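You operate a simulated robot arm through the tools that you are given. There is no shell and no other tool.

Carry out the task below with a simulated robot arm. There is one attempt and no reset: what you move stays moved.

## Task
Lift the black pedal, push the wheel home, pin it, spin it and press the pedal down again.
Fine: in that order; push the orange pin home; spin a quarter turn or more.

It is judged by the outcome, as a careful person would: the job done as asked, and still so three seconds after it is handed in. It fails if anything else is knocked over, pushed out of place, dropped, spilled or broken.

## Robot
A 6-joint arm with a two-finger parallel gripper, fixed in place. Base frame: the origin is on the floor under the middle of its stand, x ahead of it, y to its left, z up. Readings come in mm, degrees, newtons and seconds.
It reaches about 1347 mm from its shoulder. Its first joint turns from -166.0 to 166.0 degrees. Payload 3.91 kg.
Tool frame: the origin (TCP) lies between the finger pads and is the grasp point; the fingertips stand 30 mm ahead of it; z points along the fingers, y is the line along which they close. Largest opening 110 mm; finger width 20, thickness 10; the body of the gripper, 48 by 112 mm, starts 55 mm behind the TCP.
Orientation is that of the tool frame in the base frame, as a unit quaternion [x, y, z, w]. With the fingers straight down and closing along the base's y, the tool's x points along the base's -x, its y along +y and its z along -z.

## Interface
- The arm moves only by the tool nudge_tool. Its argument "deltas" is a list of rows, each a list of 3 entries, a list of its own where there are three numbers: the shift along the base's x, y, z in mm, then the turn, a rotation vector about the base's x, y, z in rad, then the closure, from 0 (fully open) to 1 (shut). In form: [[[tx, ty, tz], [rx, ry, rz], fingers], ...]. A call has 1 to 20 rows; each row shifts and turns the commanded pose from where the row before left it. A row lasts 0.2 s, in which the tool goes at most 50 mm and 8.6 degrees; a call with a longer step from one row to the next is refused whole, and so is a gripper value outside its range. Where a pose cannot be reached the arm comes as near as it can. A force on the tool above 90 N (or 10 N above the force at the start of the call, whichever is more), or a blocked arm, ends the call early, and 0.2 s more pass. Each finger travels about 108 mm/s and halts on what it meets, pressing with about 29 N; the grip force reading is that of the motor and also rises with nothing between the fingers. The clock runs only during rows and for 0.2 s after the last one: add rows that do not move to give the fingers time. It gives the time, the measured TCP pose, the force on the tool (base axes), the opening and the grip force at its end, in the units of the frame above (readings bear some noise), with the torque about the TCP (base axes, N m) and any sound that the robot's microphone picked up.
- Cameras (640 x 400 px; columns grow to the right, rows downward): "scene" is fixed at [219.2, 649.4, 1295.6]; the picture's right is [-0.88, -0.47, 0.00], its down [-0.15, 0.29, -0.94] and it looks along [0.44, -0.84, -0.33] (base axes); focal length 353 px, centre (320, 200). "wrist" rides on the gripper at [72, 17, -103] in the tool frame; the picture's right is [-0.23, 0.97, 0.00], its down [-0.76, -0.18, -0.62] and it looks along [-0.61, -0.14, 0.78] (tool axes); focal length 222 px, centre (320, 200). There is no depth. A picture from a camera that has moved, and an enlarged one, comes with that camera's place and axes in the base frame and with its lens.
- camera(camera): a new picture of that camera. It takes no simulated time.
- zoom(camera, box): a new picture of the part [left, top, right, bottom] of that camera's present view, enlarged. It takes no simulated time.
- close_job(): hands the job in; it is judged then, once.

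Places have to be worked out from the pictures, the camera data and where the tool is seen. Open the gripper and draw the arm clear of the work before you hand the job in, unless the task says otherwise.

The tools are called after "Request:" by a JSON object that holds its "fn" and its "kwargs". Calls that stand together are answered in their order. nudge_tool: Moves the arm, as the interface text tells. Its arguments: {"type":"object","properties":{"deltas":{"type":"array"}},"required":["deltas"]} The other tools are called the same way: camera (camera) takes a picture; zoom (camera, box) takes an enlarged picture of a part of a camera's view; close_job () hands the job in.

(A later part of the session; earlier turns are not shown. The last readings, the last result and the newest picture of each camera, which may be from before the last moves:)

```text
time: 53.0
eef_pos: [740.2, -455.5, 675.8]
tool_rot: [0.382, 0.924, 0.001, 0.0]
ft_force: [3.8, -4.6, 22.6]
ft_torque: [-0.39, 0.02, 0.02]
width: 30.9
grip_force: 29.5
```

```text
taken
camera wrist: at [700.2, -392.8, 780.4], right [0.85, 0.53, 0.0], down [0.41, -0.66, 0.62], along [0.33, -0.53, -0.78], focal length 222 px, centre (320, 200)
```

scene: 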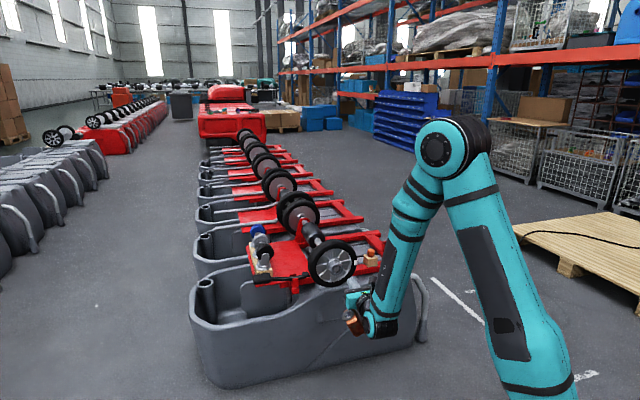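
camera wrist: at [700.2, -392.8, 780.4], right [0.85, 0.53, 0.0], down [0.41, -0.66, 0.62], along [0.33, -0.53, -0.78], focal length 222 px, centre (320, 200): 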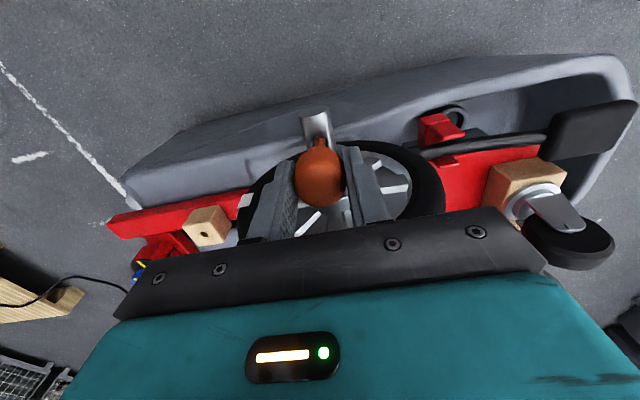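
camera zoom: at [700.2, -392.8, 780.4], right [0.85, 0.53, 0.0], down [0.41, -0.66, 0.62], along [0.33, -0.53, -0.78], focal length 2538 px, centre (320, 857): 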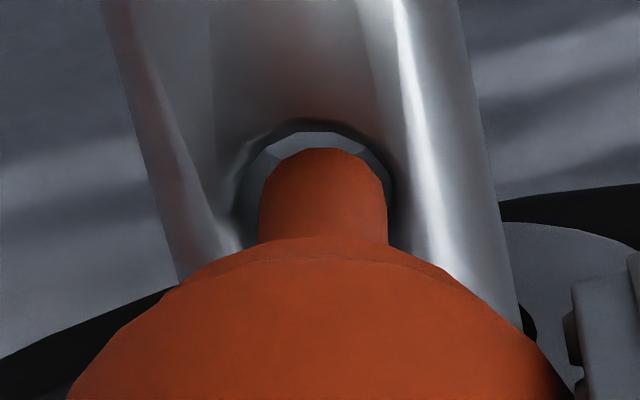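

The pin slipped about 3 mm up in the grip, so clearance is tight and the tip is catching the rim. I'll lift a few mm to unload and re-measure the offset.

Request:
{"fn": "nudge_tool", "kwargs": {"deltas": [[[0, 0, 3], [0, 0, 0], 1], [[0, 0, 3], [0, 0, 0], 1], [[0, 0, 0], [0, 0, 0], 1]]}}

Request:
{"fn": "zoom", "kwargs": {"camera": "wrist", "box": [305, 125, 335, 150]}}

Request:
{"fn": "zoom", "kwargs": {"camera": "scene", "box": [335, 252, 345, 268]}}

```text
time: 53.8
eef_pos: [738.6, -456.1, 679.3]
tool_rot: [0.383, 0.924, 0.002, -0.001]
ft_force: [-0.5, -0.1, -1.0]
ft_torque: [0.03, -0.01, -0.01]
width: 30.5
grip_force: 29.2
```

```text
16.00 times, centred on (320, 138) of wrist
camera zoom: at [700.5, -393.0, 784.2], right [0.85, 0.53, 0.0], down [0.41, -0.67, 0.62], along [0.33, -0.53, -0.78], focal length 3554 px, centre (320, 1200)
```

zoom: 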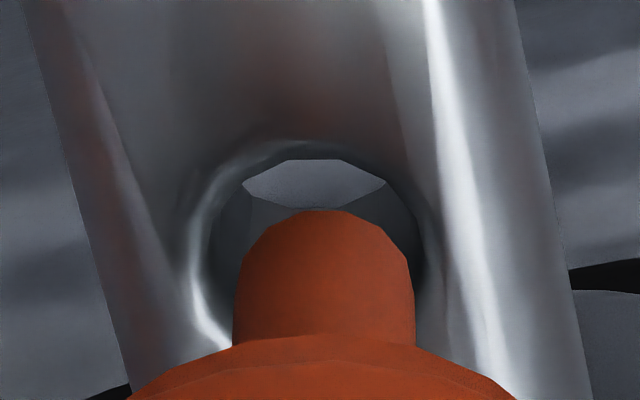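

```text
16.00 times, centred on (340, 260) of scene
camera zoom: at [219.2, 649.4, 1295.6], right [-0.88, -0.47, 0.0], down [-0.15, 0.29, -0.94], along [0.44, -0.84, -0.33], focal length 5643 px, centre (0, -760)
```

zoom: 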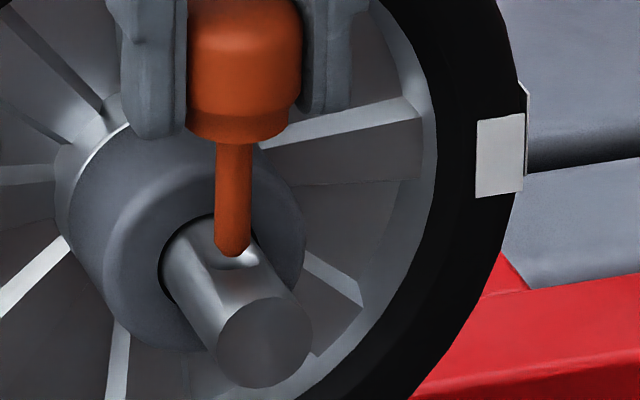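

The force pointed toward +p during the jam, meaning the tip caught the near (-p) side of the chamfer. I'll shift 1 mm along +p and press down again gently.

Request:
{"fn": "nudge_tool", "kwargs": {"deltas": [[[0.6, -0.8, 0], [0, 0, 0], 1], [[0, 0, -1.5], [0, 0, 0], 1], [[0, 0, -1.5], [0, 0, 0], 1], [[0, 0, -1], [0, 0, 0], 1], [[0, 0, 0], [0, 0, 0], 1]]}}

Request:
{"fn": "zoom", "kwargs": {"camera": "wrist", "box": [305, 125, 335, 150]}}

```text
time: 55.0
eef_pos: [739.5, -455.4, 676.3]
tool_rot: [0.383, 0.924, 0.001, 0.0]
ft_force: [-0.3, 0.0, 0.2]
ft_torque: [-0.02, 0.0, -0.02]
width: 30.5
grip_force: 29.6
```

```text
16.00 times, centred on (320, 138) of wrist
camera zoom: at [700.5, -393.1, 781.0], right [0.85, 0.53, 0.0], down [0.41, -0.67, 0.62], along [0.33, -0.53, -0.78], focal length 3554 px, centre (320, 1200)
```

zoom: 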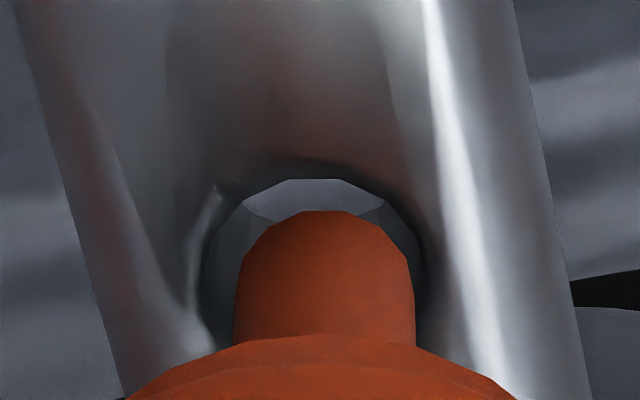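

There's no contact force at z=676.3, where it previously jammed. I'll continue down in 1.5 mm steps.

Request:
{"fn": "nudge_tool", "kwargs": {"deltas": [[[0, 0, -1.5], [0, 0, 0], 1], [[0, 0, -1.5], [0, 0, 0], 1], [[0, 0, -1], [0, 0, 0], 1], [[0, 0, 0], [0, 0, 0], 1]]}}

Request:
{"fn": "zoom", "kwargs": {"camera": "wrist", "box": [305, 125, 335, 150]}}

Request:
{"fn": "zoom", "kwargs": {"camera": "scene", "box": [335, 252, 345, 268]}}

```text
time: 56.0
eef_pos: [741.6, -455.6, 671.3]
tool_rot: [0.383, 0.924, 0.001, -0.001]
ft_force: [0.0, 0.2, -0.4]
ft_torque: [0.01, -0.02, 0.04]
width: 30.9
grip_force: 29.2
```

```text
16.00 times, centred on (320, 138) of wrist
camera zoom: at [701.1, -393.2, 776.6], right [0.85, 0.53, 0.0], down [0.41, -0.67, 0.62], along [0.33, -0.53, -0.78], focal length 3554 px, centre (320, 1200)
```

zoom: 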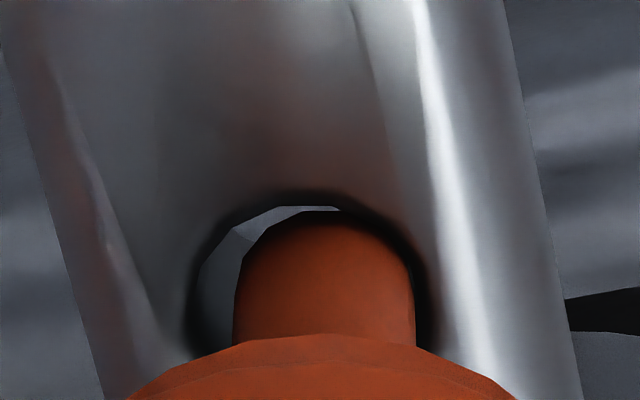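

```text
16.00 times, centred on (340, 260) of scene
camera zoom: at [219.2, 649.4, 1295.6], right [-0.88, -0.47, 0.0], down [-0.15, 0.29, -0.94], along [0.44, -0.84, -0.33], focal length 5643 px, centre (0, -760)
```

zoom: 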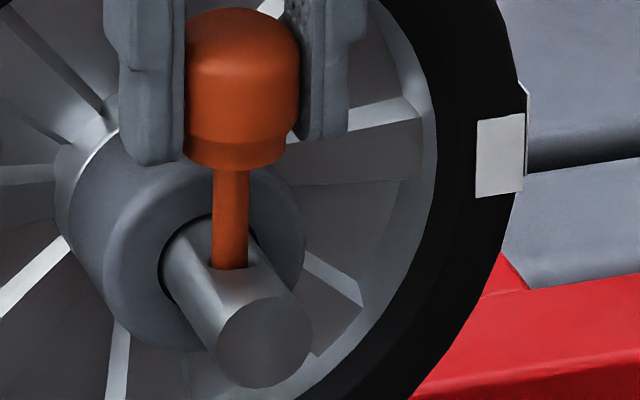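

The shaft is now inside the hole with no force. It sits slightly to the +f side, so I'll trim 0.5 mm and keep lowering.

Request:
{"fn": "nudge_tool", "kwargs": {"deltas": [[[-0.4, -0.3, 0], [0, 0, 0], 1], [[0, 0, -2], [0, 0, 0], 1], [[0, 0, -2], [0, 0, 0], 1], [[0, 0, -2], [0, 0, 0], 1], [[0, 0, -2], [0, 0, 0], 1], [[0, 0, 0], [0, 0, 0], 1]]}}

Request:
{"fn": "zoom", "kwargs": {"camera": "wrist", "box": [305, 125, 335, 150]}}

Request:
{"fn": "zoom", "kwargs": {"camera": "scene", "box": [335, 252, 345, 268]}}

```text
time: 57.4
eef_pos: [739.6, -456.5, 663.3]
tool_rot: [0.383, 0.924, 0.001, 0.0]
ft_force: [0.6, -0.5, 0.8]
ft_torque: [0.0, 0.04, 0.01]
width: 30.5
grip_force: 29.4
```

```text
16.00 times, centred on (320, 138) of wrist
camera zoom: at [700.5, -394.1, 768.7], right [0.85, 0.53, 0.0], down [0.41, -0.67, 0.62], along [0.33, -0.53, -0.78], focal length 3554 px, centre (320, 1200)
```

zoom: 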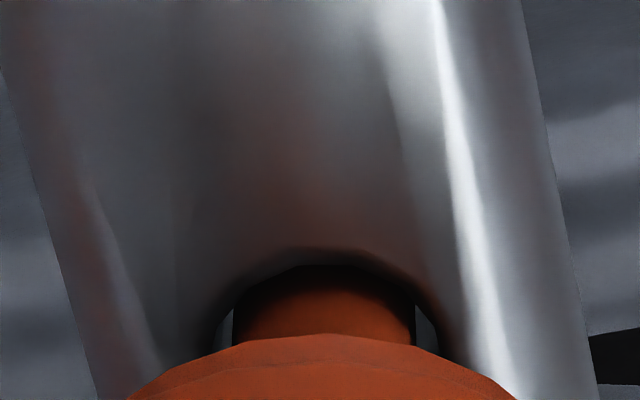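

```text
16.00 times, centred on (340, 260) of scene
camera zoom: at [219.2, 649.4, 1295.6], right [-0.88, -0.47, 0.0], down [-0.15, 0.29, -0.94], along [0.44, -0.84, -0.33], focal length 5643 px, centre (0, -760)
```

zoom: 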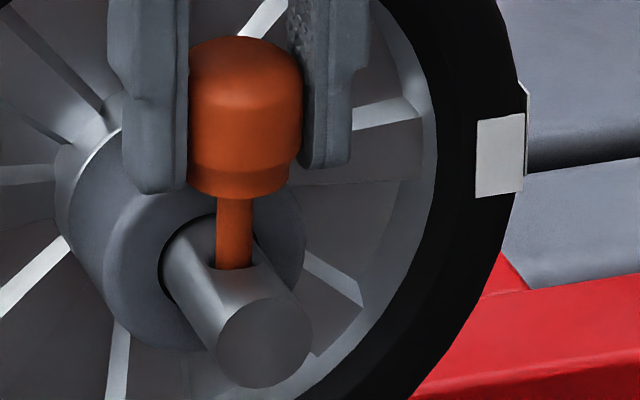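

The pin is centred and sliding in freely, with about 17 mm left. I'll continue lowering.

Request:
{"fn": "nudge_tool", "kwargs": {"deltas": [[[0, 0, -2.5], [0, 0, 0], 1], [[0, 0, -2.5], [0, 0, 0], 1], [[0, 0, -2.5], [0, 0, 0], 1], [[0, 0, -2.5], [0, 0, 0], 1], [[0, 0, 0], [0, 0, 0], 1]]}}

Request:
{"fn": "zoom", "kwargs": {"camera": "scene", "box": [335, 252, 345, 268]}}

Request:
{"fn": "camera", "kwargs": {"camera": "wrist"}}

```text
time: 58.6
eef_pos: [739.0, -456.5, 653.3]
tool_rot: [0.383, 0.924, 0.001, 0.0]
ft_force: [0.3, 0.7, -0.9]
ft_torque: [-0.01, -0.03, 0.01]
width: 31.0
grip_force: 28.7
```

```text
16.00 times, centred on (340, 260) of scene
camera zoom: at [219.2, 649.4, 1295.6], right [-0.88, -0.47, 0.0], down [-0.15, 0.29, -0.94], along [0.44, -0.84, -0.33], focal length 5643 px, centre (0, -760)
```

zoom: 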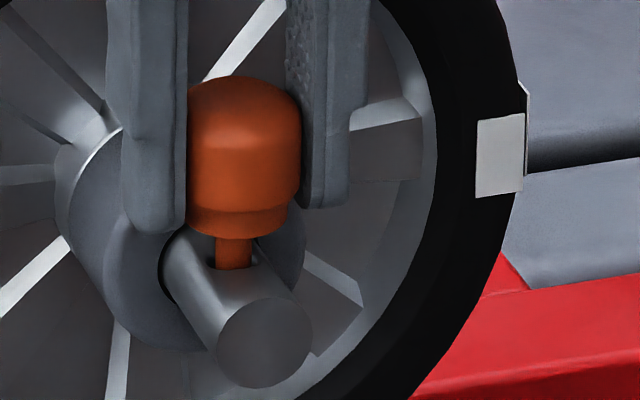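

```text
taken
camera wrist: at [700.5, -393.6, 758.1], right [0.85, 0.53, 0.0], down [0.41, -0.67, 0.62], along [0.33, -0.53, -0.78], focal length 222 px, centre (320, 200)
```

wrist: 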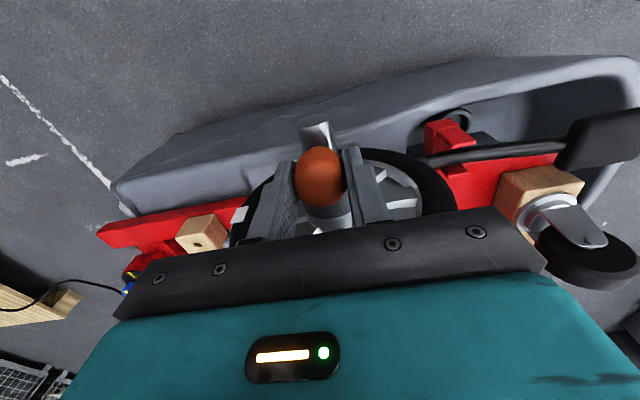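

About 8 mm remains before the head seats on the axle. I'll continue down gently.

Request:
{"fn": "nudge_tool", "kwargs": {"deltas": [[[0, 0, -2], [0, 0, 0], 1], [[0, 0, -2], [0, 0, 0], 1], [[0, 0, -1.5], [0, 0, 0], 1], [[0, 0, 0], [0, 0, 0], 1]]}}

Request:
{"fn": "zoom", "kwargs": {"camera": "scene", "box": [335, 252, 345, 268]}}

```text
time: 59.6
eef_pos: [739.4, -455.9, 649.1]
tool_rot: [0.383, 0.924, 0.001, 0.0]
ft_force: [0.2, -0.8, -0.1]
ft_torque: [0.0, -0.02, 0.01]
width: 30.7
grip_force: 28.9
```

```text
16.00 times, centred on (340, 260) of scene
camera zoom: at [219.2, 649.4, 1295.6], right [-0.88, -0.47, 0.0], down [-0.15, 0.29, -0.94], along [0.44, -0.84, -0.33], focal length 5643 px, centre (0, -760)
```

zoom: 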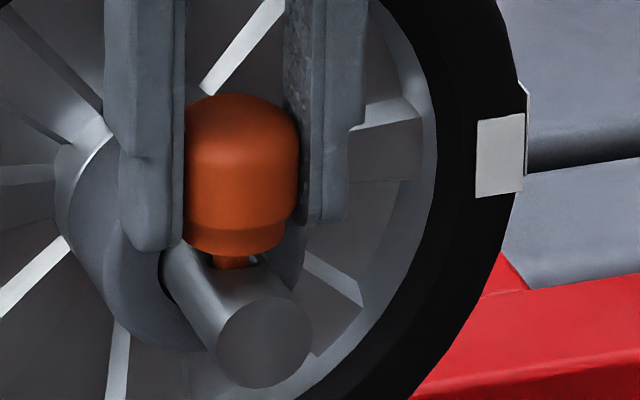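

It's nearly seated, with about 3–4 mm to go. I'll push the last few mm.

Request:
{"fn": "nudge_tool", "kwargs": {"deltas": [[[0, 0, -1.5], [0, 0, 0], 1], [[0, 0, -1.5], [0, 0, 0], 1], [[0, 0, -1], [0, 0, 0], 1], [[0, 0, -1], [0, 0, 0], 1], [[0, 0, 0], [0, 0, 0], 1]]}}

Request:
{"fn": "zoom", "kwargs": {"camera": "scene", "box": [335, 252, 345, 268]}}

```text
time: 60.8
eef_pos: [740.4, -456.4, 643.5]
tool_rot: [0.382, 0.924, 0.001, 0.0]
ft_force: [4.5, -3.9, -5.2]
ft_torque: [-0.02, 0.09, 0.02]
width: 30.6
grip_force: 29.3
```

```text
16.00 times, centred on (340, 260) of scene
camera zoom: at [219.2, 649.4, 1295.6], right [-0.88, -0.47, 0.0], down [-0.15, 0.29, -0.94], along [0.44, -0.84, -0.33], focal length 5643 px, centre (0, -760)
```

zoom: 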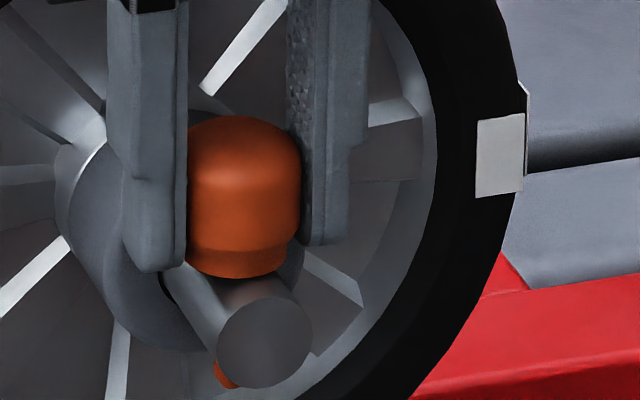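

The head sits on the axle and the tip shows below it, so the pin is through. I'll release it and rise clear, then inspect.

Request:
{"fn": "nudge_tool", "kwargs": {"deltas": [[[0, 0, 0], [0, 0, 0], 0.65], [[0, 0, 0], [0, 0, 0], 0.55], [[0, 0, 0], [0, 0, 0], 0.5], [[0, 0, 10], [0, 0, 0], 0.5], [[0, 0, 20], [0, 0, 0], 0.5], [[0, 0, 20], [0, 0, 0], 0.5], [[0, 0, 10], [0, 0, 0], 0.5], [[0, 0, 0], [0, 0, 0], 0.5]]}}

Request:
{"fn": "zoom", "kwargs": {"camera": "scene", "box": [325, 245, 355, 275]}}

Request:
{"fn": "zoom", "kwargs": {"camera": "wrist", "box": [260, 90, 380, 190]}}

```text
time: 62.6
eef_pos: [740.8, -454.9, 701.9]
tool_rot: [0.382, 0.924, 0.001, -0.001]
ft_force: [-0.6, 0.5, -0.9]
ft_torque: [-0.02, -0.02, -0.01]
width: 55.1
grip_force: 0.1
```

```text
13.33 times, centred on (340, 260) of scene
camera zoom: at [219.2, 649.4, 1295.6], right [-0.88, -0.47, 0.0], down [-0.15, 0.29, -0.94], along [0.44, -0.84, -0.33], focal length 4702 px, centre (53, -600)
```

zoom: 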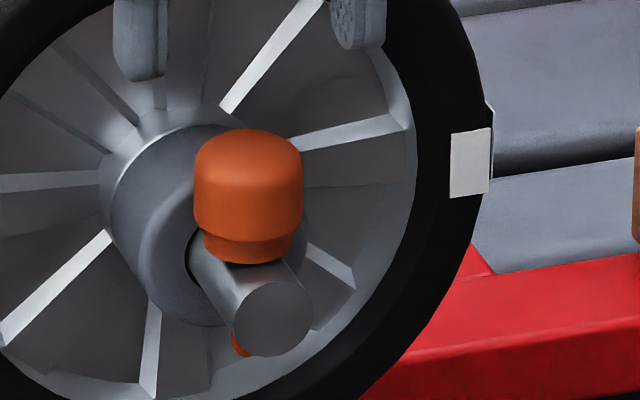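

```text
4.00 times, centred on (320, 140) of wrist
camera zoom: at [700.6, -392.4, 807.9], right [0.85, 0.53, 0.0], down [0.41, -0.67, 0.62], along [0.33, -0.53, -0.78], focal length 888 px, centre (320, 440)
```

zoom: 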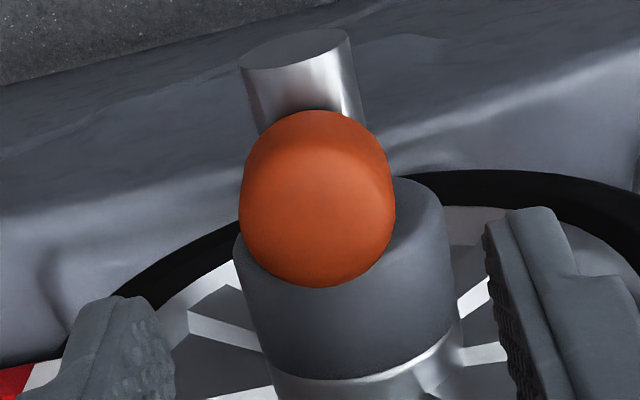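

The pin is in and seated. To make sure it is fully home, I'll close the fingers and press lightly down on the head.

Request:
{"fn": "nudge_tool", "kwargs": {"deltas": [[[0, 0, 5], [0, 0, 0], 1], [[0, 0, 0], [0, 0, 0], 1], [[0, 0, 0], [0, 0, 0], 1], [[0, 0, -7], [0, 0, 0], 1], [[0, 0, -5], [0, 0, 0], 1], [[0, 0, -5], [0, 0, 0], 1], [[0, 0, 0], [0, 0, 0], 1]]}}

Request:
{"fn": "zoom", "kwargs": {"camera": "scene", "box": [325, 240, 355, 275]}}

```text
time: 64.2
eef_pos: [739.0, -455.8, 693.3]
tool_rot: [0.383, 0.924, 0.0, 0.0]
ft_force: [0.3, 1.4, 0.1]
ft_torque: [0.0, 0.01, 0.01]
width: 0.0
grip_force: 29.1
```

```text
11.43 times, centred on (340, 258) of scene
camera zoom: at [219.2, 649.4, 1295.6], right [-0.88, -0.47, 0.0], down [-0.15, 0.29, -0.94], along [0.44, -0.84, -0.33], focal length 4031 px, centre (91, -457)
```

zoom: 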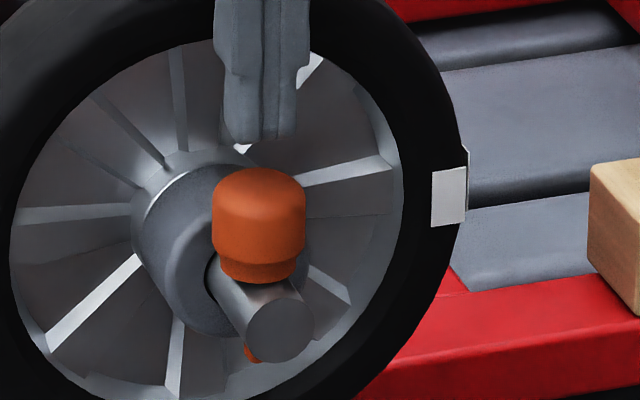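

The fingertips are about 12 mm above the head. I'll lower further in small steps until I feel contact.

Request:
{"fn": "nudge_tool", "kwargs": {"deltas": [[[0, 0, -5], [0, 0, 0], 1], [[0, 0, -3], [0, 0, 0], 1], [[0, 0, -1.5], [0, 0, 0], 1], [[0, 0, -1.5], [0, 0, 0], 1], [[0, 0, -1], [0, 0, 0], 1]]}}

```text
time: 65.4
eef_pos: [740.4, -454.9, 679.4]
tool_rot: [0.383, 0.924, 0.001, 0.0]
ft_force: [0.3, 0.1, -0.1]
ft_torque: [-0.01, -0.01, -0.01]
width: 0.1
grip_force: 29.3
```

No contact yet at tip z≈649. I'll continue in 1 mm steps.

Request:
{"fn": "nudge_tool", "kwargs": {"deltas": [[[0, 0, -1], [0, 0, 0], 1], [[0, 0, -1], [0, 0, 0], 1], [[0, 0, -1], [0, 0, 0], 1], [[0, 0, 0], [0, 0, 0], 1]]}}

Request:
{"fn": "zoom", "kwargs": {"camera": "scene", "box": [325, 240, 355, 275]}}

```text
time: 66.4
eef_pos: [739.0, -455.4, 677.8]
tool_rot: [0.382, 0.924, 0.001, 0.0]
ft_force: [0.5, 0.9, 0.2]
ft_torque: [-0.01, 0.0, 0.03]
width: 0.1
grip_force: 28.8
```

```text
11.43 times, centred on (340, 258) of scene
camera zoom: at [219.2, 649.4, 1295.6], right [-0.88, -0.47, 0.0], down [-0.15, 0.29, -0.94], along [0.44, -0.84, -0.33], focal length 4031 px, centre (91, -457)
```

zoom: 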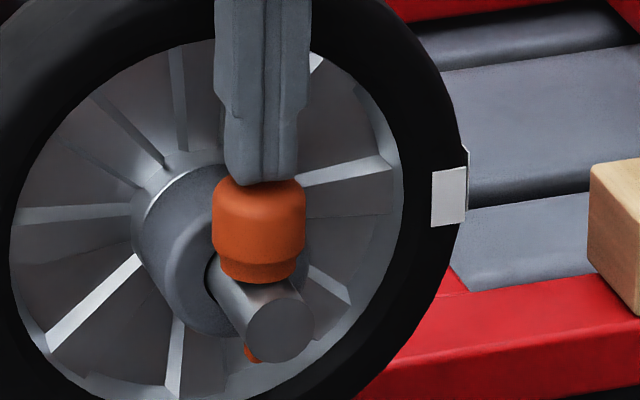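

The tips are now right at the top of the head. I'll press a few more mm and read the force.

Request:
{"fn": "nudge_tool", "kwargs": {"deltas": [[[0, 0, -1], [0, 0, 0], 1], [[0, 0, -1], [0, 0, 0], 1], [[0, 0, -1], [0, 0, 0], 1], [[0, 0, 0], [0, 0, 0], 1]]}}

Request:
{"fn": "zoom", "kwargs": {"camera": "scene", "box": [325, 240, 355, 275]}}

```text
time: 67.4
eef_pos: [739.6, -455.9, 674.4]
tool_rot: [0.383, 0.924, 0.001, 0.0]
ft_force: [0.3, -0.6, 4.7]
ft_torque: [-0.03, -0.04, -0.01]
width: 0.1
grip_force: 28.7
```

```text
11.43 times, centred on (340, 258) of scene
camera zoom: at [219.2, 649.4, 1295.6], right [-0.88, -0.47, 0.0], down [-0.15, 0.29, -0.94], along [0.44, -0.84, -0.33], focal length 4031 px, centre (91, -457)
```

zoom: 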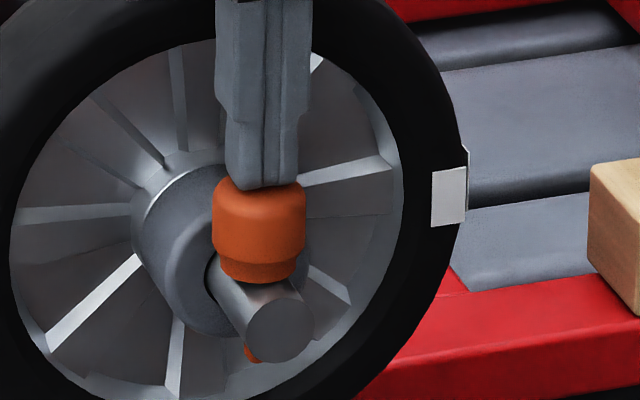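

Light contact of 4.7 N and the head hasn't moved. I'll press a little more to confirm it's solid.

Request:
{"fn": "nudge_tool", "kwargs": {"deltas": [[[0, 0, -0.7], [0, 0, 0], 1], [[0, 0, -0.7], [0, 0, 0], 1], [[0, 0, -0.6], [0, 0, 0], 1], [[0, 0, 0], [0, 0, 0], 1]]}}

Request:
{"fn": "zoom", "kwargs": {"camera": "scene", "box": [325, 240, 355, 275]}}

```text
time: 68.4
eef_pos: [739.7, -456.3, 673.3]
tool_rot: [0.383, 0.924, 0.0, 0.001]
ft_force: [-1.2, -1.8, 39.8]
ft_torque: [-0.05, 0.04, 0.01]
width: 0.1
grip_force: 29.2
```

```text
11.43 times, centred on (340, 258) of scene
camera zoom: at [219.2, 649.4, 1295.6], right [-0.88, -0.47, 0.0], down [-0.15, 0.29, -0.94], along [0.44, -0.84, -0.33], focal length 4031 px, centre (91, -457)
```

zoom: 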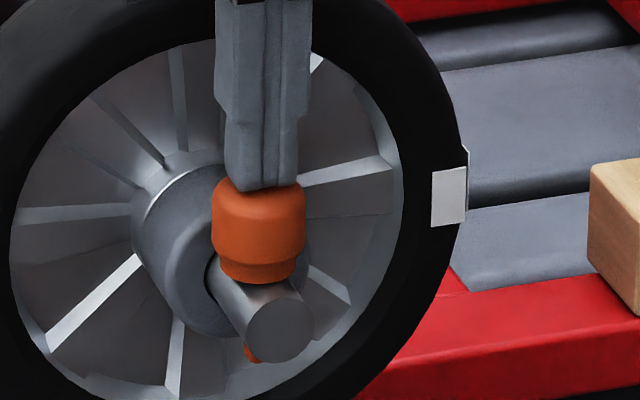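

The head resists 40 N without moving, so the pin is fully home. To spin the wheel I'll pinch the tyre between the fingers from above and carry it round on its arc, so I'll rise and yaw 90° to close along the axle direction.

Request:
{"fn": "nudge_tool", "kwargs": {"deltas": [[[0, 0, 15], [0, 0, 0], 1], [[0, 0, 35], [0, 0, 0], 1], [[0, 0, 35], [0, 0, 0], 1], [[0, 0, 35], [0, 0, 0], 0.2], [[0.4, -8.1, -1.8], [0, 0, 0.1428], 0.2], [[0.4, -8.1, -1.8], [0, 0, 0.1428], 0.2], [[0.4, -8.1, -1.8], [0, 0, 0.1428], 0.2], [[0.4, -8.1, -1.8], [0, 0, 0.1428], 0.2], [[0.4, -8.1, -1.8], [0, 0, 0.1428], 0.2], [[0.4, -8.1, -1.8], [0, 0, 0.1428], 0.2], [[0.4, -8.1, -1.8], [0, 0, 0.1428], 0.2], [[0.4, -8.1, -1.8], [0, 0, 0.1428], 0.2], [[0.4, -8.1, -1.8], [0, 0, 0.1428], 0.2], [[0.4, -8.1, -1.8], [0, 0, 0.1428], 0.2], [[0.4, -8.1, -1.8], [0, 0, 0.1428], 0.2], [[0, 0, 0], [0, 0, 0], 0.2]]}}

Request:
{"fn": "camera", "kwargs": {"camera": "wrist"}}

Request:
{"fn": "zoom", "kwargs": {"camera": "scene", "box": [280, 200, 400, 280]}}

```text
time: 71.8
eef_pos: [744.5, -544.0, 771.5]
tool_rot: [-0.383, 0.924, 0.0, -0.002]
ft_force: [0.1, -0.2, 0.0]
ft_torque: [0.03, -0.02, 0.01]
width: 88.0
grip_force: 0.1
```

```text
taken
camera wrist: at [681.5, -584.5, 876.2], right [-0.53, 0.85, 0.0], down [0.67, 0.41, 0.62], along [0.53, 0.33, -0.78], focal length 222 px, centre (320, 200)
```

wrist: 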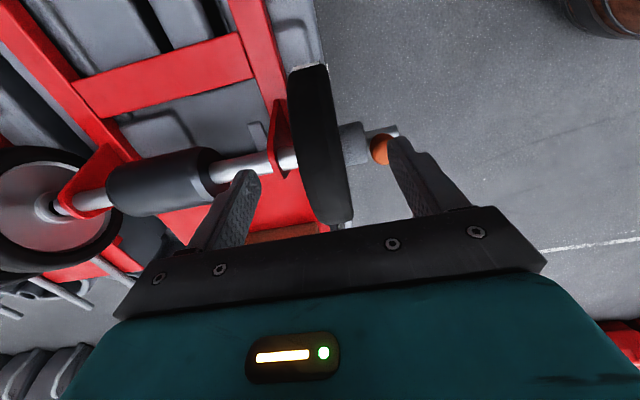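

```text
5.00 times, centred on (340, 240) of scene
camera zoom: at [219.2, 649.4, 1295.6], right [-0.88, -0.47, 0.0], down [-0.15, 0.29, -0.94], along [0.44, -0.84, -0.33], focal length 1763 px, centre (220, 0)
```

zoom: 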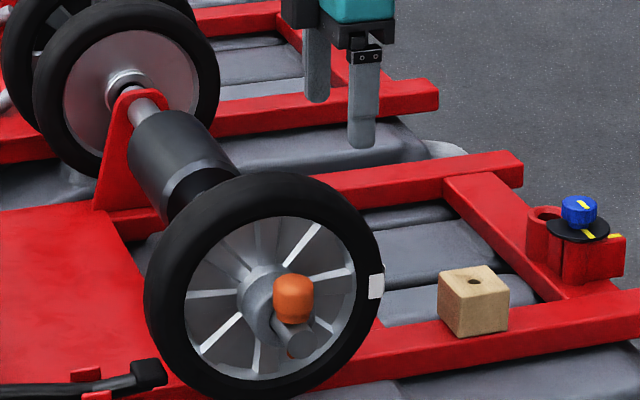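

This gives a good edge-on view of the wheel. I'll zoom in to measure the tyre's front and rear faces.

Request:
{"fn": "zoom", "kwargs": {"camera": "wrist", "box": [230, 50, 430, 220]}}

```text
2.35 times, centred on (330, 135) of wrist
camera zoom: at [681.5, -584.5, 876.2], right [-0.53, 0.85, 0.0], down [0.67, 0.41, 0.62], along [0.53, 0.33, -0.78], focal length 523 px, centre (296, 353)
```

zoom: 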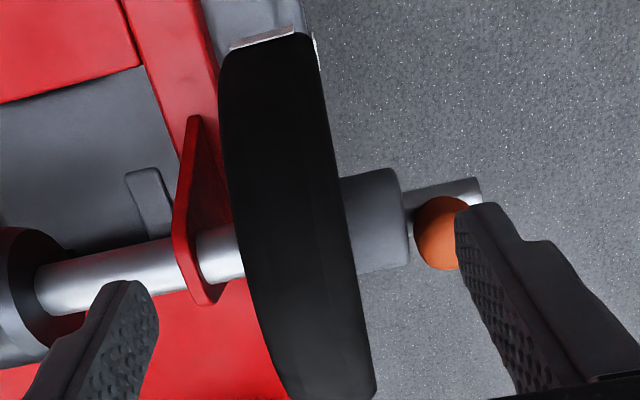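

Tyre faces are at p≈898 and p≈941, centre ≈919. I'll go to the -f side of the tyre (about 55° before top), narrow the opening to 70 mm and lower partway to check.

Request:
{"fn": "nudge_tool", "kwargs": {"deltas": [[[-0.4, -12, 0], [0, 0, 0], 0.364], [[0, 0, -30], [0, 0, 0], 0.364], [[0, 0, -30], [0, 0, 0], 0.364], [[0, 0, 0], [0, 0, 0], 0.364]]}}

Request:
{"fn": "camera", "kwargs": {"camera": "wrist"}}

Request:
{"fn": "zoom", "kwargs": {"camera": "scene", "box": [300, 210, 400, 280]}}

```text
time: 72.8
eef_pos: [744.6, -555.5, 712.9]
tool_rot: [-0.382, 0.924, 0.001, -0.001]
ft_force: [0.0, -1.0, 0.2]
ft_torque: [0.0, 0.0, 0.02]
width: 69.8
grip_force: 0.1
```

```text
taken
camera wrist: at [681.7, -595.5, 817.7], right [-0.53, 0.85, 0.0], down [0.67, 0.41, 0.62], along [0.53, 0.33, -0.78], focal length 222 px, centre (320, 200)
```

wrist: 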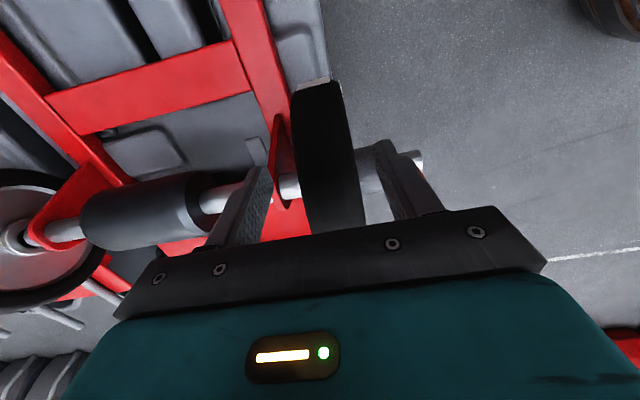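

```text
5.71 times, centred on (350, 245) of scene
camera zoom: at [219.2, 649.4, 1295.6], right [-0.88, -0.47, 0.0], down [-0.15, 0.29, -0.94], along [0.44, -0.84, -0.33], focal length 2015 px, centre (149, -57)
```

zoom: 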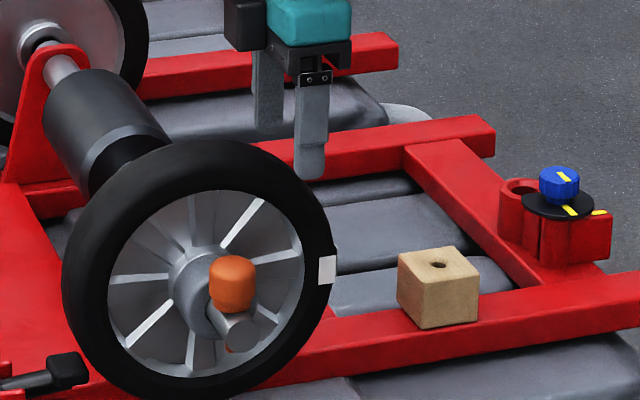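

The fingers straddle the tyre with the tips still above it. I'll zoom in to check the centring.

Request:
{"fn": "zoom", "kwargs": {"camera": "wrist", "box": [240, 80, 420, 230]}}

```text
2.67 times, centred on (330, 155) of wrist
camera zoom: at [681.7, -595.5, 817.7], right [-0.53, 0.85, 0.0], down [0.67, 0.41, 0.62], along [0.53, 0.33, -0.78], focal length 592 px, centre (293, 320)
```

zoom: 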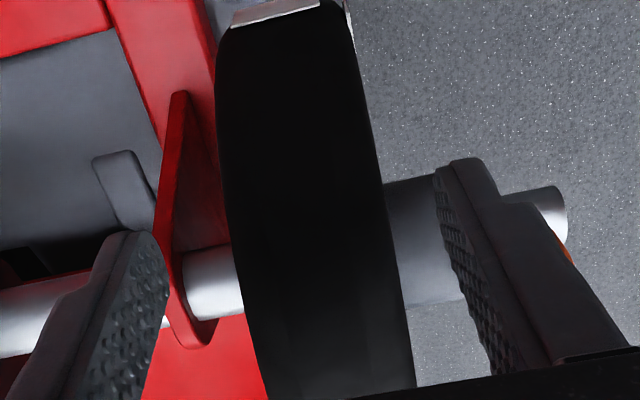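

The tyre centre is at p≈918, so I'm within about 1 mm. I'll descend to the grip height and close on the tyre.

Request:
{"fn": "nudge_tool", "kwargs": {"deltas": [[[-0.8, 0.8, -20], [0, 0, 0], 0.364], [[0, 0, -22], [0, 0, 0], 0.364], [[0, 0, -22], [0, 0, 0], 0.364], [[0, 0, 0], [0, 0, 0], 0.45], [[0, 0, 0], [0, 0, 0], 0.52], [[0, 0, 0], [0, 0, 0], 0.56]]}}

Request:
{"fn": "camera", "kwargs": {"camera": "wrist"}}

Request:
{"fn": "zoom", "kwargs": {"camera": "scene", "box": [300, 210, 400, 280]}}

```text
time: 74.2
eef_pos: [745.3, -555.1, 648.6]
tool_rot: [-0.382, 0.924, 0.001, -0.002]
ft_force: [-0.8, 1.7, -1.1]
ft_torque: [-0.12, -0.05, -0.02]
width: 49.6
grip_force: 0.6
```

```text
taken
camera wrist: at [681.7, -595.9, 753.6], right [-0.53, 0.85, 0.0], down [0.67, 0.41, 0.62], along [0.53, 0.33, -0.78], focal length 222 px, centre (320, 200)
```

wrist: 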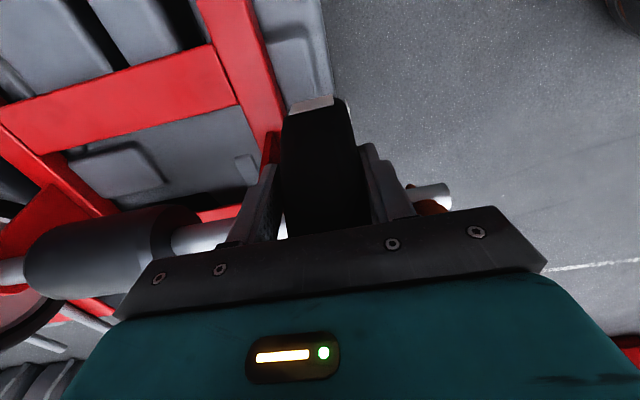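

```text
5.71 times, centred on (350, 245) of scene
camera zoom: at [219.2, 649.4, 1295.6], right [-0.88, -0.47, 0.0], down [-0.15, 0.29, -0.94], along [0.44, -0.84, -0.33], focal length 2015 px, centre (149, -57)
```

zoom: 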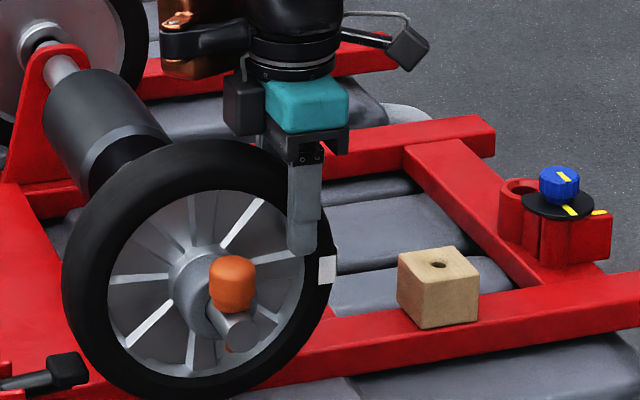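

The front finger is just touching while the rear has a small gap. I'll shift 1.5 mm toward -p and close fully.

Request:
{"fn": "nudge_tool", "kwargs": {"deltas": [[[-1.1, 1.1, 0], [0, 0, 0], 0.56], [[0, 0, 0], [0, 0, 0], 0.6], [[0, 0, 0], [0, 0, 0], 0.7], [[0, 0, 0], [0, 0, 0], 1], [[0, 0, 0], [0, 0, 0], 1]]}}

Request:
{"fn": "zoom", "kwargs": {"camera": "wrist", "box": [230, 80, 430, 230]}}

Request:
{"fn": "zoom", "kwargs": {"camera": "scene", "box": [300, 210, 400, 280]}}

```text
time: 75.4
eef_pos: [742.9, -554.9, 648.6]
tool_rot: [-0.383, 0.924, 0.001, -0.002]
ft_force: [-10.1, 8.9, -1.0]
ft_torque: [-1.29, -1.2, 0.16]
width: 44.8
grip_force: 45.0
```

```text
2.67 times, centred on (330, 155) of wrist
camera zoom: at [679.8, -594.6, 753.6], right [-0.53, 0.85, 0.0], down [0.67, 0.41, 0.62], along [0.53, 0.33, -0.78], focal length 592 px, centre (293, 320)
```

zoom: 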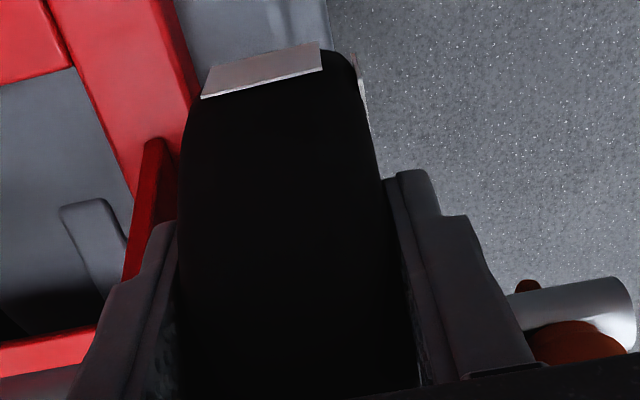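

```text
5.71 times, centred on (350, 245) of scene
camera zoom: at [219.2, 649.4, 1295.6], right [-0.88, -0.47, 0.0], down [-0.15, 0.29, -0.94], along [0.44, -0.84, -0.33], focal length 2015 px, centre (149, -57)
```

zoom: 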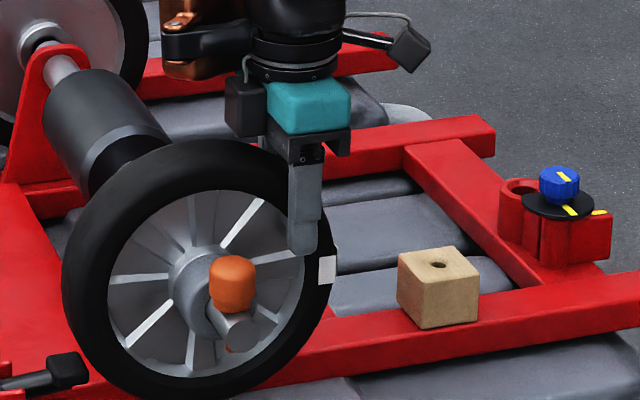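

The tyre is pinched at 44.8 mm with a slight sideways bias, which I'll trim. I'll start turning along the arc (radius ≈81.5 mm about the axle) by 15° and see how the wheel and pin respond.

Request:
{"fn": "nudge_tool", "kwargs": {"deltas": [[[-0.5, 0.5, 0], [0, 0, 0], 1], [[3.1, 3.1, 5.8], [0, 0, 0], 1], [[3.4, 3.4, 5.2], [0, 0, 0], 1], [[3.7, 3.7, 4.8], [0, 0, 0], 1], [[0, 0, 0], [0, 0, 0], 1]]}}

Request:
{"fn": "zoom", "kwargs": {"camera": "scene", "box": [300, 210, 400, 280]}}

Request:
{"fn": "zoom", "kwargs": {"camera": "wrist", "box": [230, 80, 470, 240]}}

```text
time: 76.6
eef_pos: [749.5, -545.6, 664.6]
tool_rot: [-0.383, 0.924, 0.0, -0.001]
ft_force: [-7.4, -15.1, -15.1]
ft_torque: [-2.55, 0.05, -0.52]
width: 44.8
grip_force: 45.0
```

```text
5.71 times, centred on (350, 245) of scene
camera zoom: at [219.2, 649.4, 1295.6], right [-0.88, -0.47, 0.0], down [-0.15, 0.29, -0.94], along [0.44, -0.84, -0.33], focal length 2015 px, centre (149, -57)
```

zoom: 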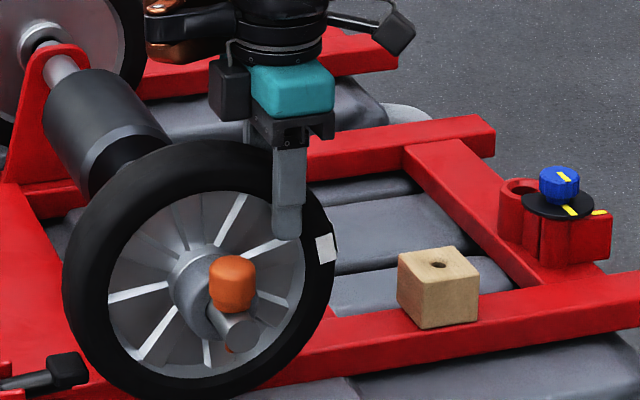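

```text
2.50 times, centred on (350, 160) of wrist
camera zoom: at [687.7, -584.9, 768.1], right [-0.53, 0.85, 0.0], down [0.67, 0.41, 0.62], along [0.53, 0.33, -0.78], focal length 555 px, centre (245, 300)
```

zoom: 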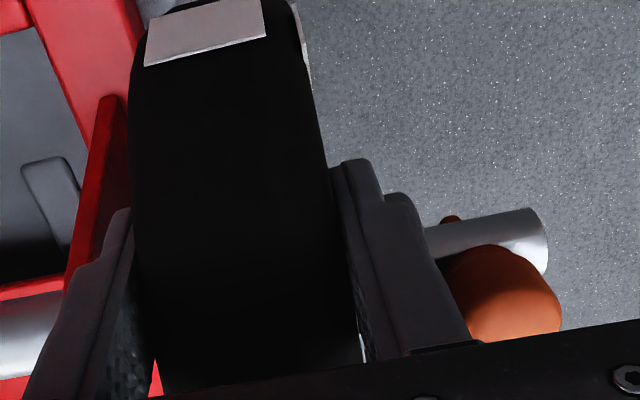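

The wheel is turning with the gripper; the white mark moved and the pin stays put on the axle. I'll continue along the arc.

Request:
{"fn": "nudge_tool", "kwargs": {"deltas": [[[4.0, 4.0, 4.4], [0, 0, 0], 1], [[4.25, 4.25, 3.8], [0, 0, 0], 1], [[4.5, 4.5, 3.3], [0, 0, 0], 1], [[4.65, 4.65, 2.7], [0, 0, 0], 1], [[4.8, 4.8, 2.1], [0, 0, 0], 1], [[4.9, 4.9, 1.6], [0, 0, 0], 1], [[5.0, 5.0, 0.9], [0, 0, 0], 1], [[5.0, 5.0, 0.3], [0, 0, 0], 1]]}}

Request:
{"fn": "zoom", "kwargs": {"camera": "scene", "box": [280, 210, 380, 280]}}

Request:
{"fn": "camera", "kwargs": {"camera": "wrist"}}

```text
time: 78.4
eef_pos: [789.3, -507.2, 685.0]
tool_rot: [-0.382, 0.924, 0.001, -0.002]
ft_force: [-8.6, -19.7, 7.0]
ft_torque: [-1.74, 0.66, -0.64]
width: 45.2
grip_force: 45.0
```

```text
5.71 times, centred on (330, 245) of scene
camera zoom: at [219.2, 649.4, 1295.6], right [-0.88, -0.47, 0.0], down [-0.15, 0.29, -0.94], along [0.44, -0.84, -0.33], focal length 2015 px, centre (263, -57)
```

zoom: 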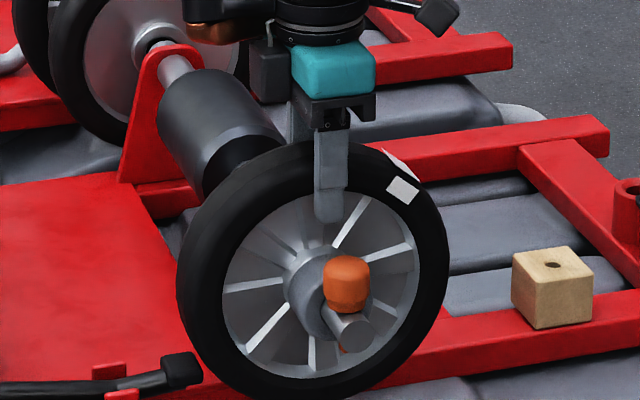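

```text
taken
camera wrist: at [725.7, -546.7, 789.0], right [-0.53, 0.85, 0.0], down [0.67, 0.41, 0.62], along [0.53, 0.33, -0.78], focal length 222 px, centre (320, 200)
```

wrist: 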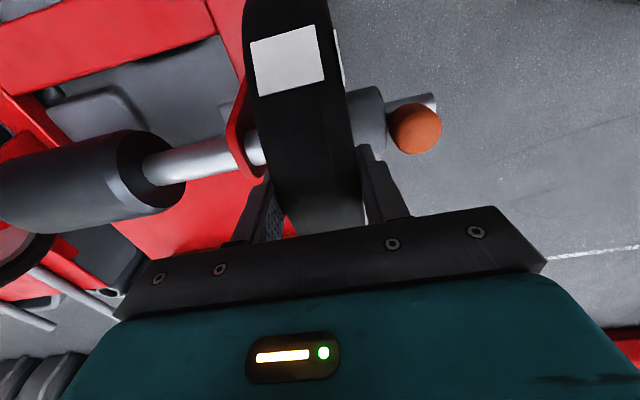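

About 50° done and the pin and block are undisturbed. I'll carry on past the top to about +55°.

Request:
{"fn": "nudge_tool", "kwargs": {"deltas": [[[5.0, 5.0, -0.3], [0, 0, 0], 1], [[5.0, 5.0, -0.9], [0, 0, 0], 1], [[4.9, 4.9, -1.6], [0, 0, 0], 1], [[4.8, 4.8, -2.1], [0, 0, 0], 1], [[4.65, 4.65, -2.7], [0, 0, 0], 1], [[4.5, 4.5, -3.3], [0, 0, 0], 1], [[4.25, 4.25, -3.8], [0, 0, 0], 1]]}}

Request:
{"fn": "zoom", "kwargs": {"camera": "scene", "box": [280, 210, 380, 280]}}

Request:
{"fn": "camera", "kwargs": {"camera": "wrist"}}

```text
time: 80.0
eef_pos: [820.8, -476.6, 672.8]
tool_rot: [-0.382, 0.924, -0.002, 0.0]
ft_force: [-21.8, -38.1, 53.5]
ft_torque: [-5.02, 3.04, -1.21]
width: 44.1
grip_force: 44.8
```

```text
5.71 times, centred on (330, 245) of scene
camera zoom: at [219.2, 649.4, 1295.6], right [-0.88, -0.47, 0.0], down [-0.15, 0.29, -0.94], along [0.44, -0.84, -0.33], focal length 2015 px, centre (263, -57)
```

zoom: 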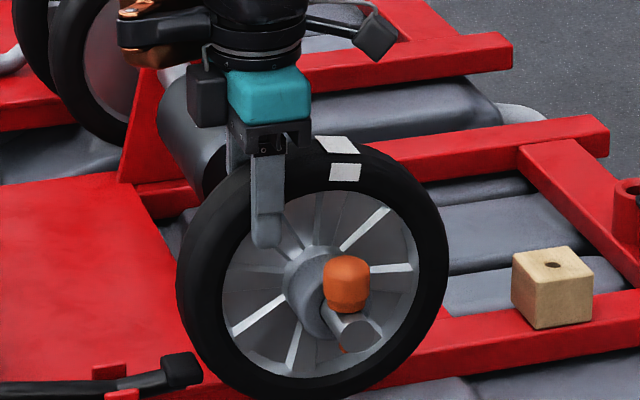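

```text
taken
camera wrist: at [757.6, -514.7, 776.3], right [-0.53, 0.85, 0.0], down [0.66, 0.41, 0.62], along [0.53, 0.33, -0.78], focal length 222 px, centre (320, 200)
```

wrist: 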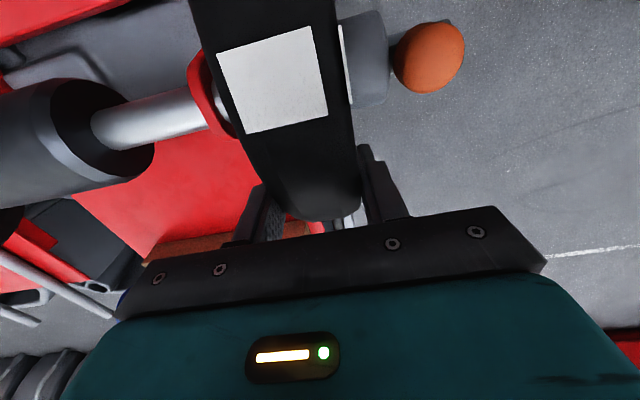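

The wheel has turned about 80° (the mark is near the top), but resistance has climbed to about 64 N. I'll release, rise and check, then take a second short stroke for margin.

Request:
{"fn": "nudge_tool", "kwargs": {"deltas": [[[0, 0, 0], [0, 0, 0], 0.5], [[0, 0, 0], [0, 0, 0], 0.364], [[0, 0, 0], [0, 0, 0], 0.364], [[0, 0, 20], [0, 0, 0], 0.364], [[0, 0, 25], [0, 0, 0], 0.364], [[0, 0, 25], [0, 0, 0], 0.364], [[0, 0, 0], [0, 0, 0], 0.364]]}}

Request:
{"fn": "zoom", "kwargs": {"camera": "scene", "box": [280, 210, 380, 280]}}

Request:
{"fn": "camera", "kwargs": {"camera": "wrist"}}

```text
time: 81.6
eef_pos: [821.7, -473.1, 739.3]
tool_rot: [-0.383, 0.924, 0.0, -0.002]
ft_force: [-0.4, -0.7, 0.7]
ft_torque: [0.03, 0.02, -0.01]
width: 70.2
grip_force: 0.1
```

```text
5.71 times, centred on (330, 245) of scene
camera zoom: at [219.2, 649.4, 1295.6], right [-0.88, -0.47, 0.0], down [-0.15, 0.29, -0.94], along [0.44, -0.84, -0.33], focal length 2015 px, centre (263, -57)
```

zoom: 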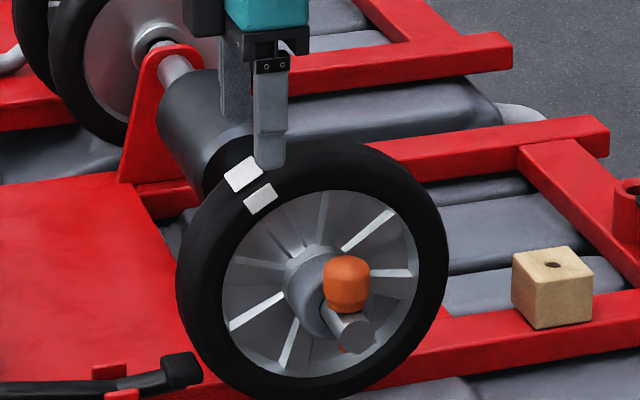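

```text
taken
camera wrist: at [759.1, -513.0, 842.8], right [-0.53, 0.85, 0.0], down [0.67, 0.41, 0.62], along [0.53, 0.33, -0.78], focal length 222 px, centre (320, 200)
```

wrist: 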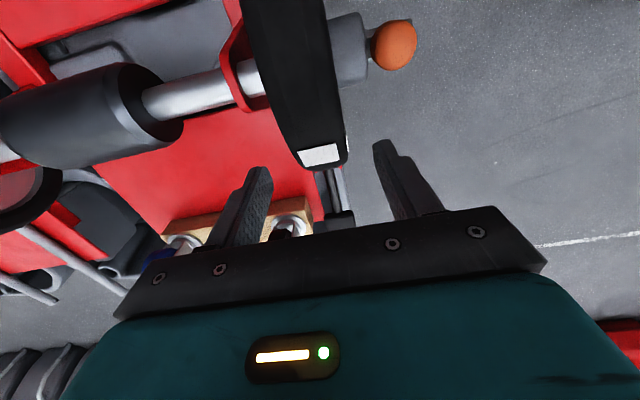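

After release the wheel rolled on, so the mark is now past the top: about 120° of total rotation, more than a quarter turn. Next is the pedal. I'll close the fingers, yaw back 90° and move above the pedal pad.

Request:
{"fn": "nudge_tool", "kwargs": {"deltas": [[[0, 0, 15], [0, 0, 0], 0.5], [[15.6, 14.4, 0], [0, 0, -0.1428], 1], [[15.6, 14.4, 0], [0, 0, -0.1428], 1], [[15.6, 14.4, 0], [0, 0, -0.1428], 1], [[15.6, 14.4, -3.6], [0, 0, -0.1428], 1], [[15.6, 14.4, -3.6], [0, 0, -0.1428], 1], [[15.6, 14.4, -3.6], [0, 0, -0.1428], 1], [[15.6, 14.4, -3.6], [0, 0, -0.1428], 1], [[15.6, 14.4, -5], [0, 0, -0.1428], 1], [[15.6, 14.4, -5], [0, 0, -0.1428], 1], [[15.6, 14.4, -5], [0, 0, -0.1428], 1], [[15.6, 14.4, -5], [0, 0, -0.1428], 1], [[0, 0, 0], [0, 0, 0], 1]]}}

Request:
{"fn": "camera", "kwargs": {"camera": "wrist"}}

Request:
{"fn": "zoom", "kwargs": {"camera": "scene", "box": [230, 220, 370, 310]}}

```text
time: 84.4
eef_pos: [993.0, -316.7, 719.4]
tool_rot: [0.383, 0.924, 0.001, -0.001]
ft_force: [0.0, -0.8, -0.7]
ft_torque: [0.05, 0.0, 0.0]
width: 0.2
grip_force: 29.1
```

```text
taken
camera wrist: at [954.3, -253.9, 823.3], right [0.85, 0.53, 0.0], down [0.41, -0.67, 0.62], along [0.33, -0.53, -0.78], focal length 222 px, centre (320, 200)
```

wrist: 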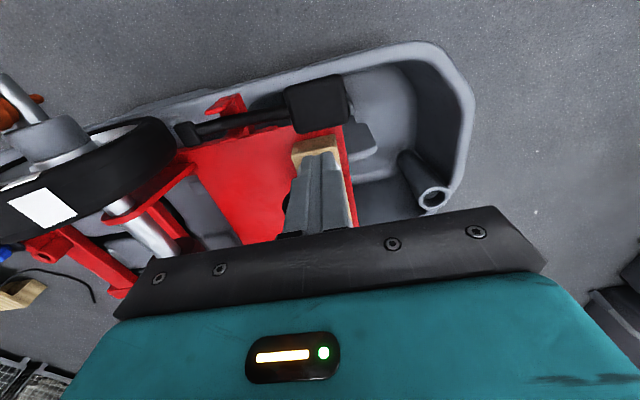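

```text
4.44 times, centred on (300, 265) of scene
camera zoom: at [219.2, 649.4, 1295.6], right [-0.88, -0.47, 0.0], down [-0.15, 0.29, -0.94], along [0.44, -0.84, -0.33], focal length 1568 px, centre (409, -89)
```

zoom: 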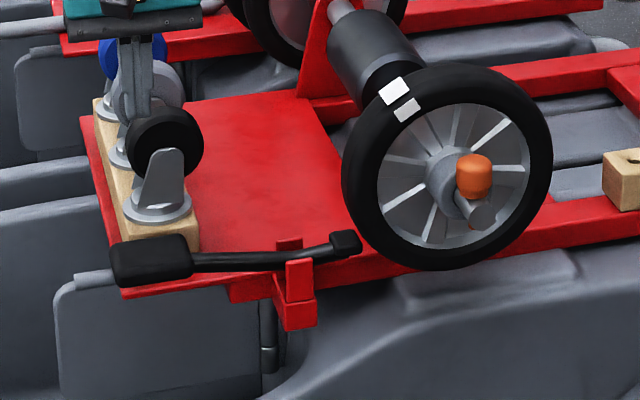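

The tool is right over the pedal pad (p≈926, f≈478), which is still up. I'll descend to just above it.

Request:
{"fn": "nudge_tool", "kwargs": {"deltas": [[[0, 0, -30], [0, 0, 0], 1], [[0, 0, -30], [0, 0, 0], 1], [[0, 0, -30], [0, 0, 0], 1], [[0, 0, -25], [0, 0, 0], 1], [[0, 0, 0], [0, 0, 0], 1]]}}

Request:
{"fn": "camera", "kwargs": {"camera": "wrist"}}

Request:
{"fn": "zoom", "kwargs": {"camera": "scene", "box": [230, 220, 370, 310]}}

```text
time: 85.6
eef_pos: [992.2, -317.2, 602.0]
tool_rot: [0.382, 0.924, 0.001, 0.0]
ft_force: [-0.6, 0.3, 0.3]
ft_torque: [0.03, 0.0, 0.02]
width: 0.1
grip_force: 29.1
```

```text
taken
camera wrist: at [953.2, -254.4, 706.4], right [0.85, 0.53, 0.0], down [0.41, -0.67, 0.62], along [0.33, -0.53, -0.78], focal length 222 px, centre (320, 200)
```

wrist: 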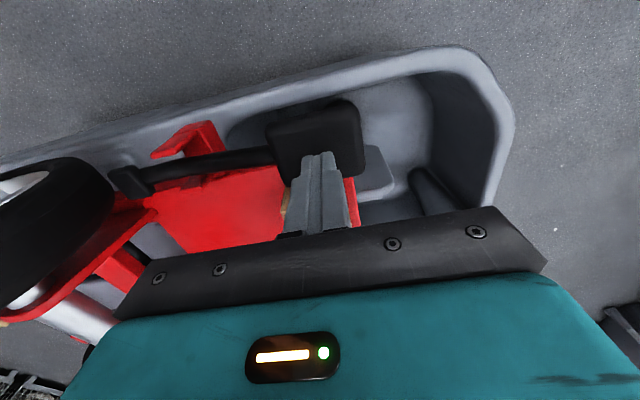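

```text
4.44 times, centred on (300, 265) of scene
camera zoom: at [219.2, 649.4, 1295.6], right [-0.88, -0.47, 0.0], down [-0.15, 0.29, -0.94], along [0.44, -0.84, -0.33], focal length 1568 px, centre (409, -89)
```

zoom: 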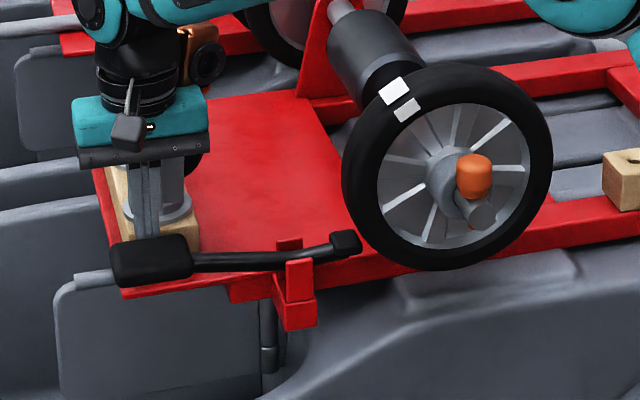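

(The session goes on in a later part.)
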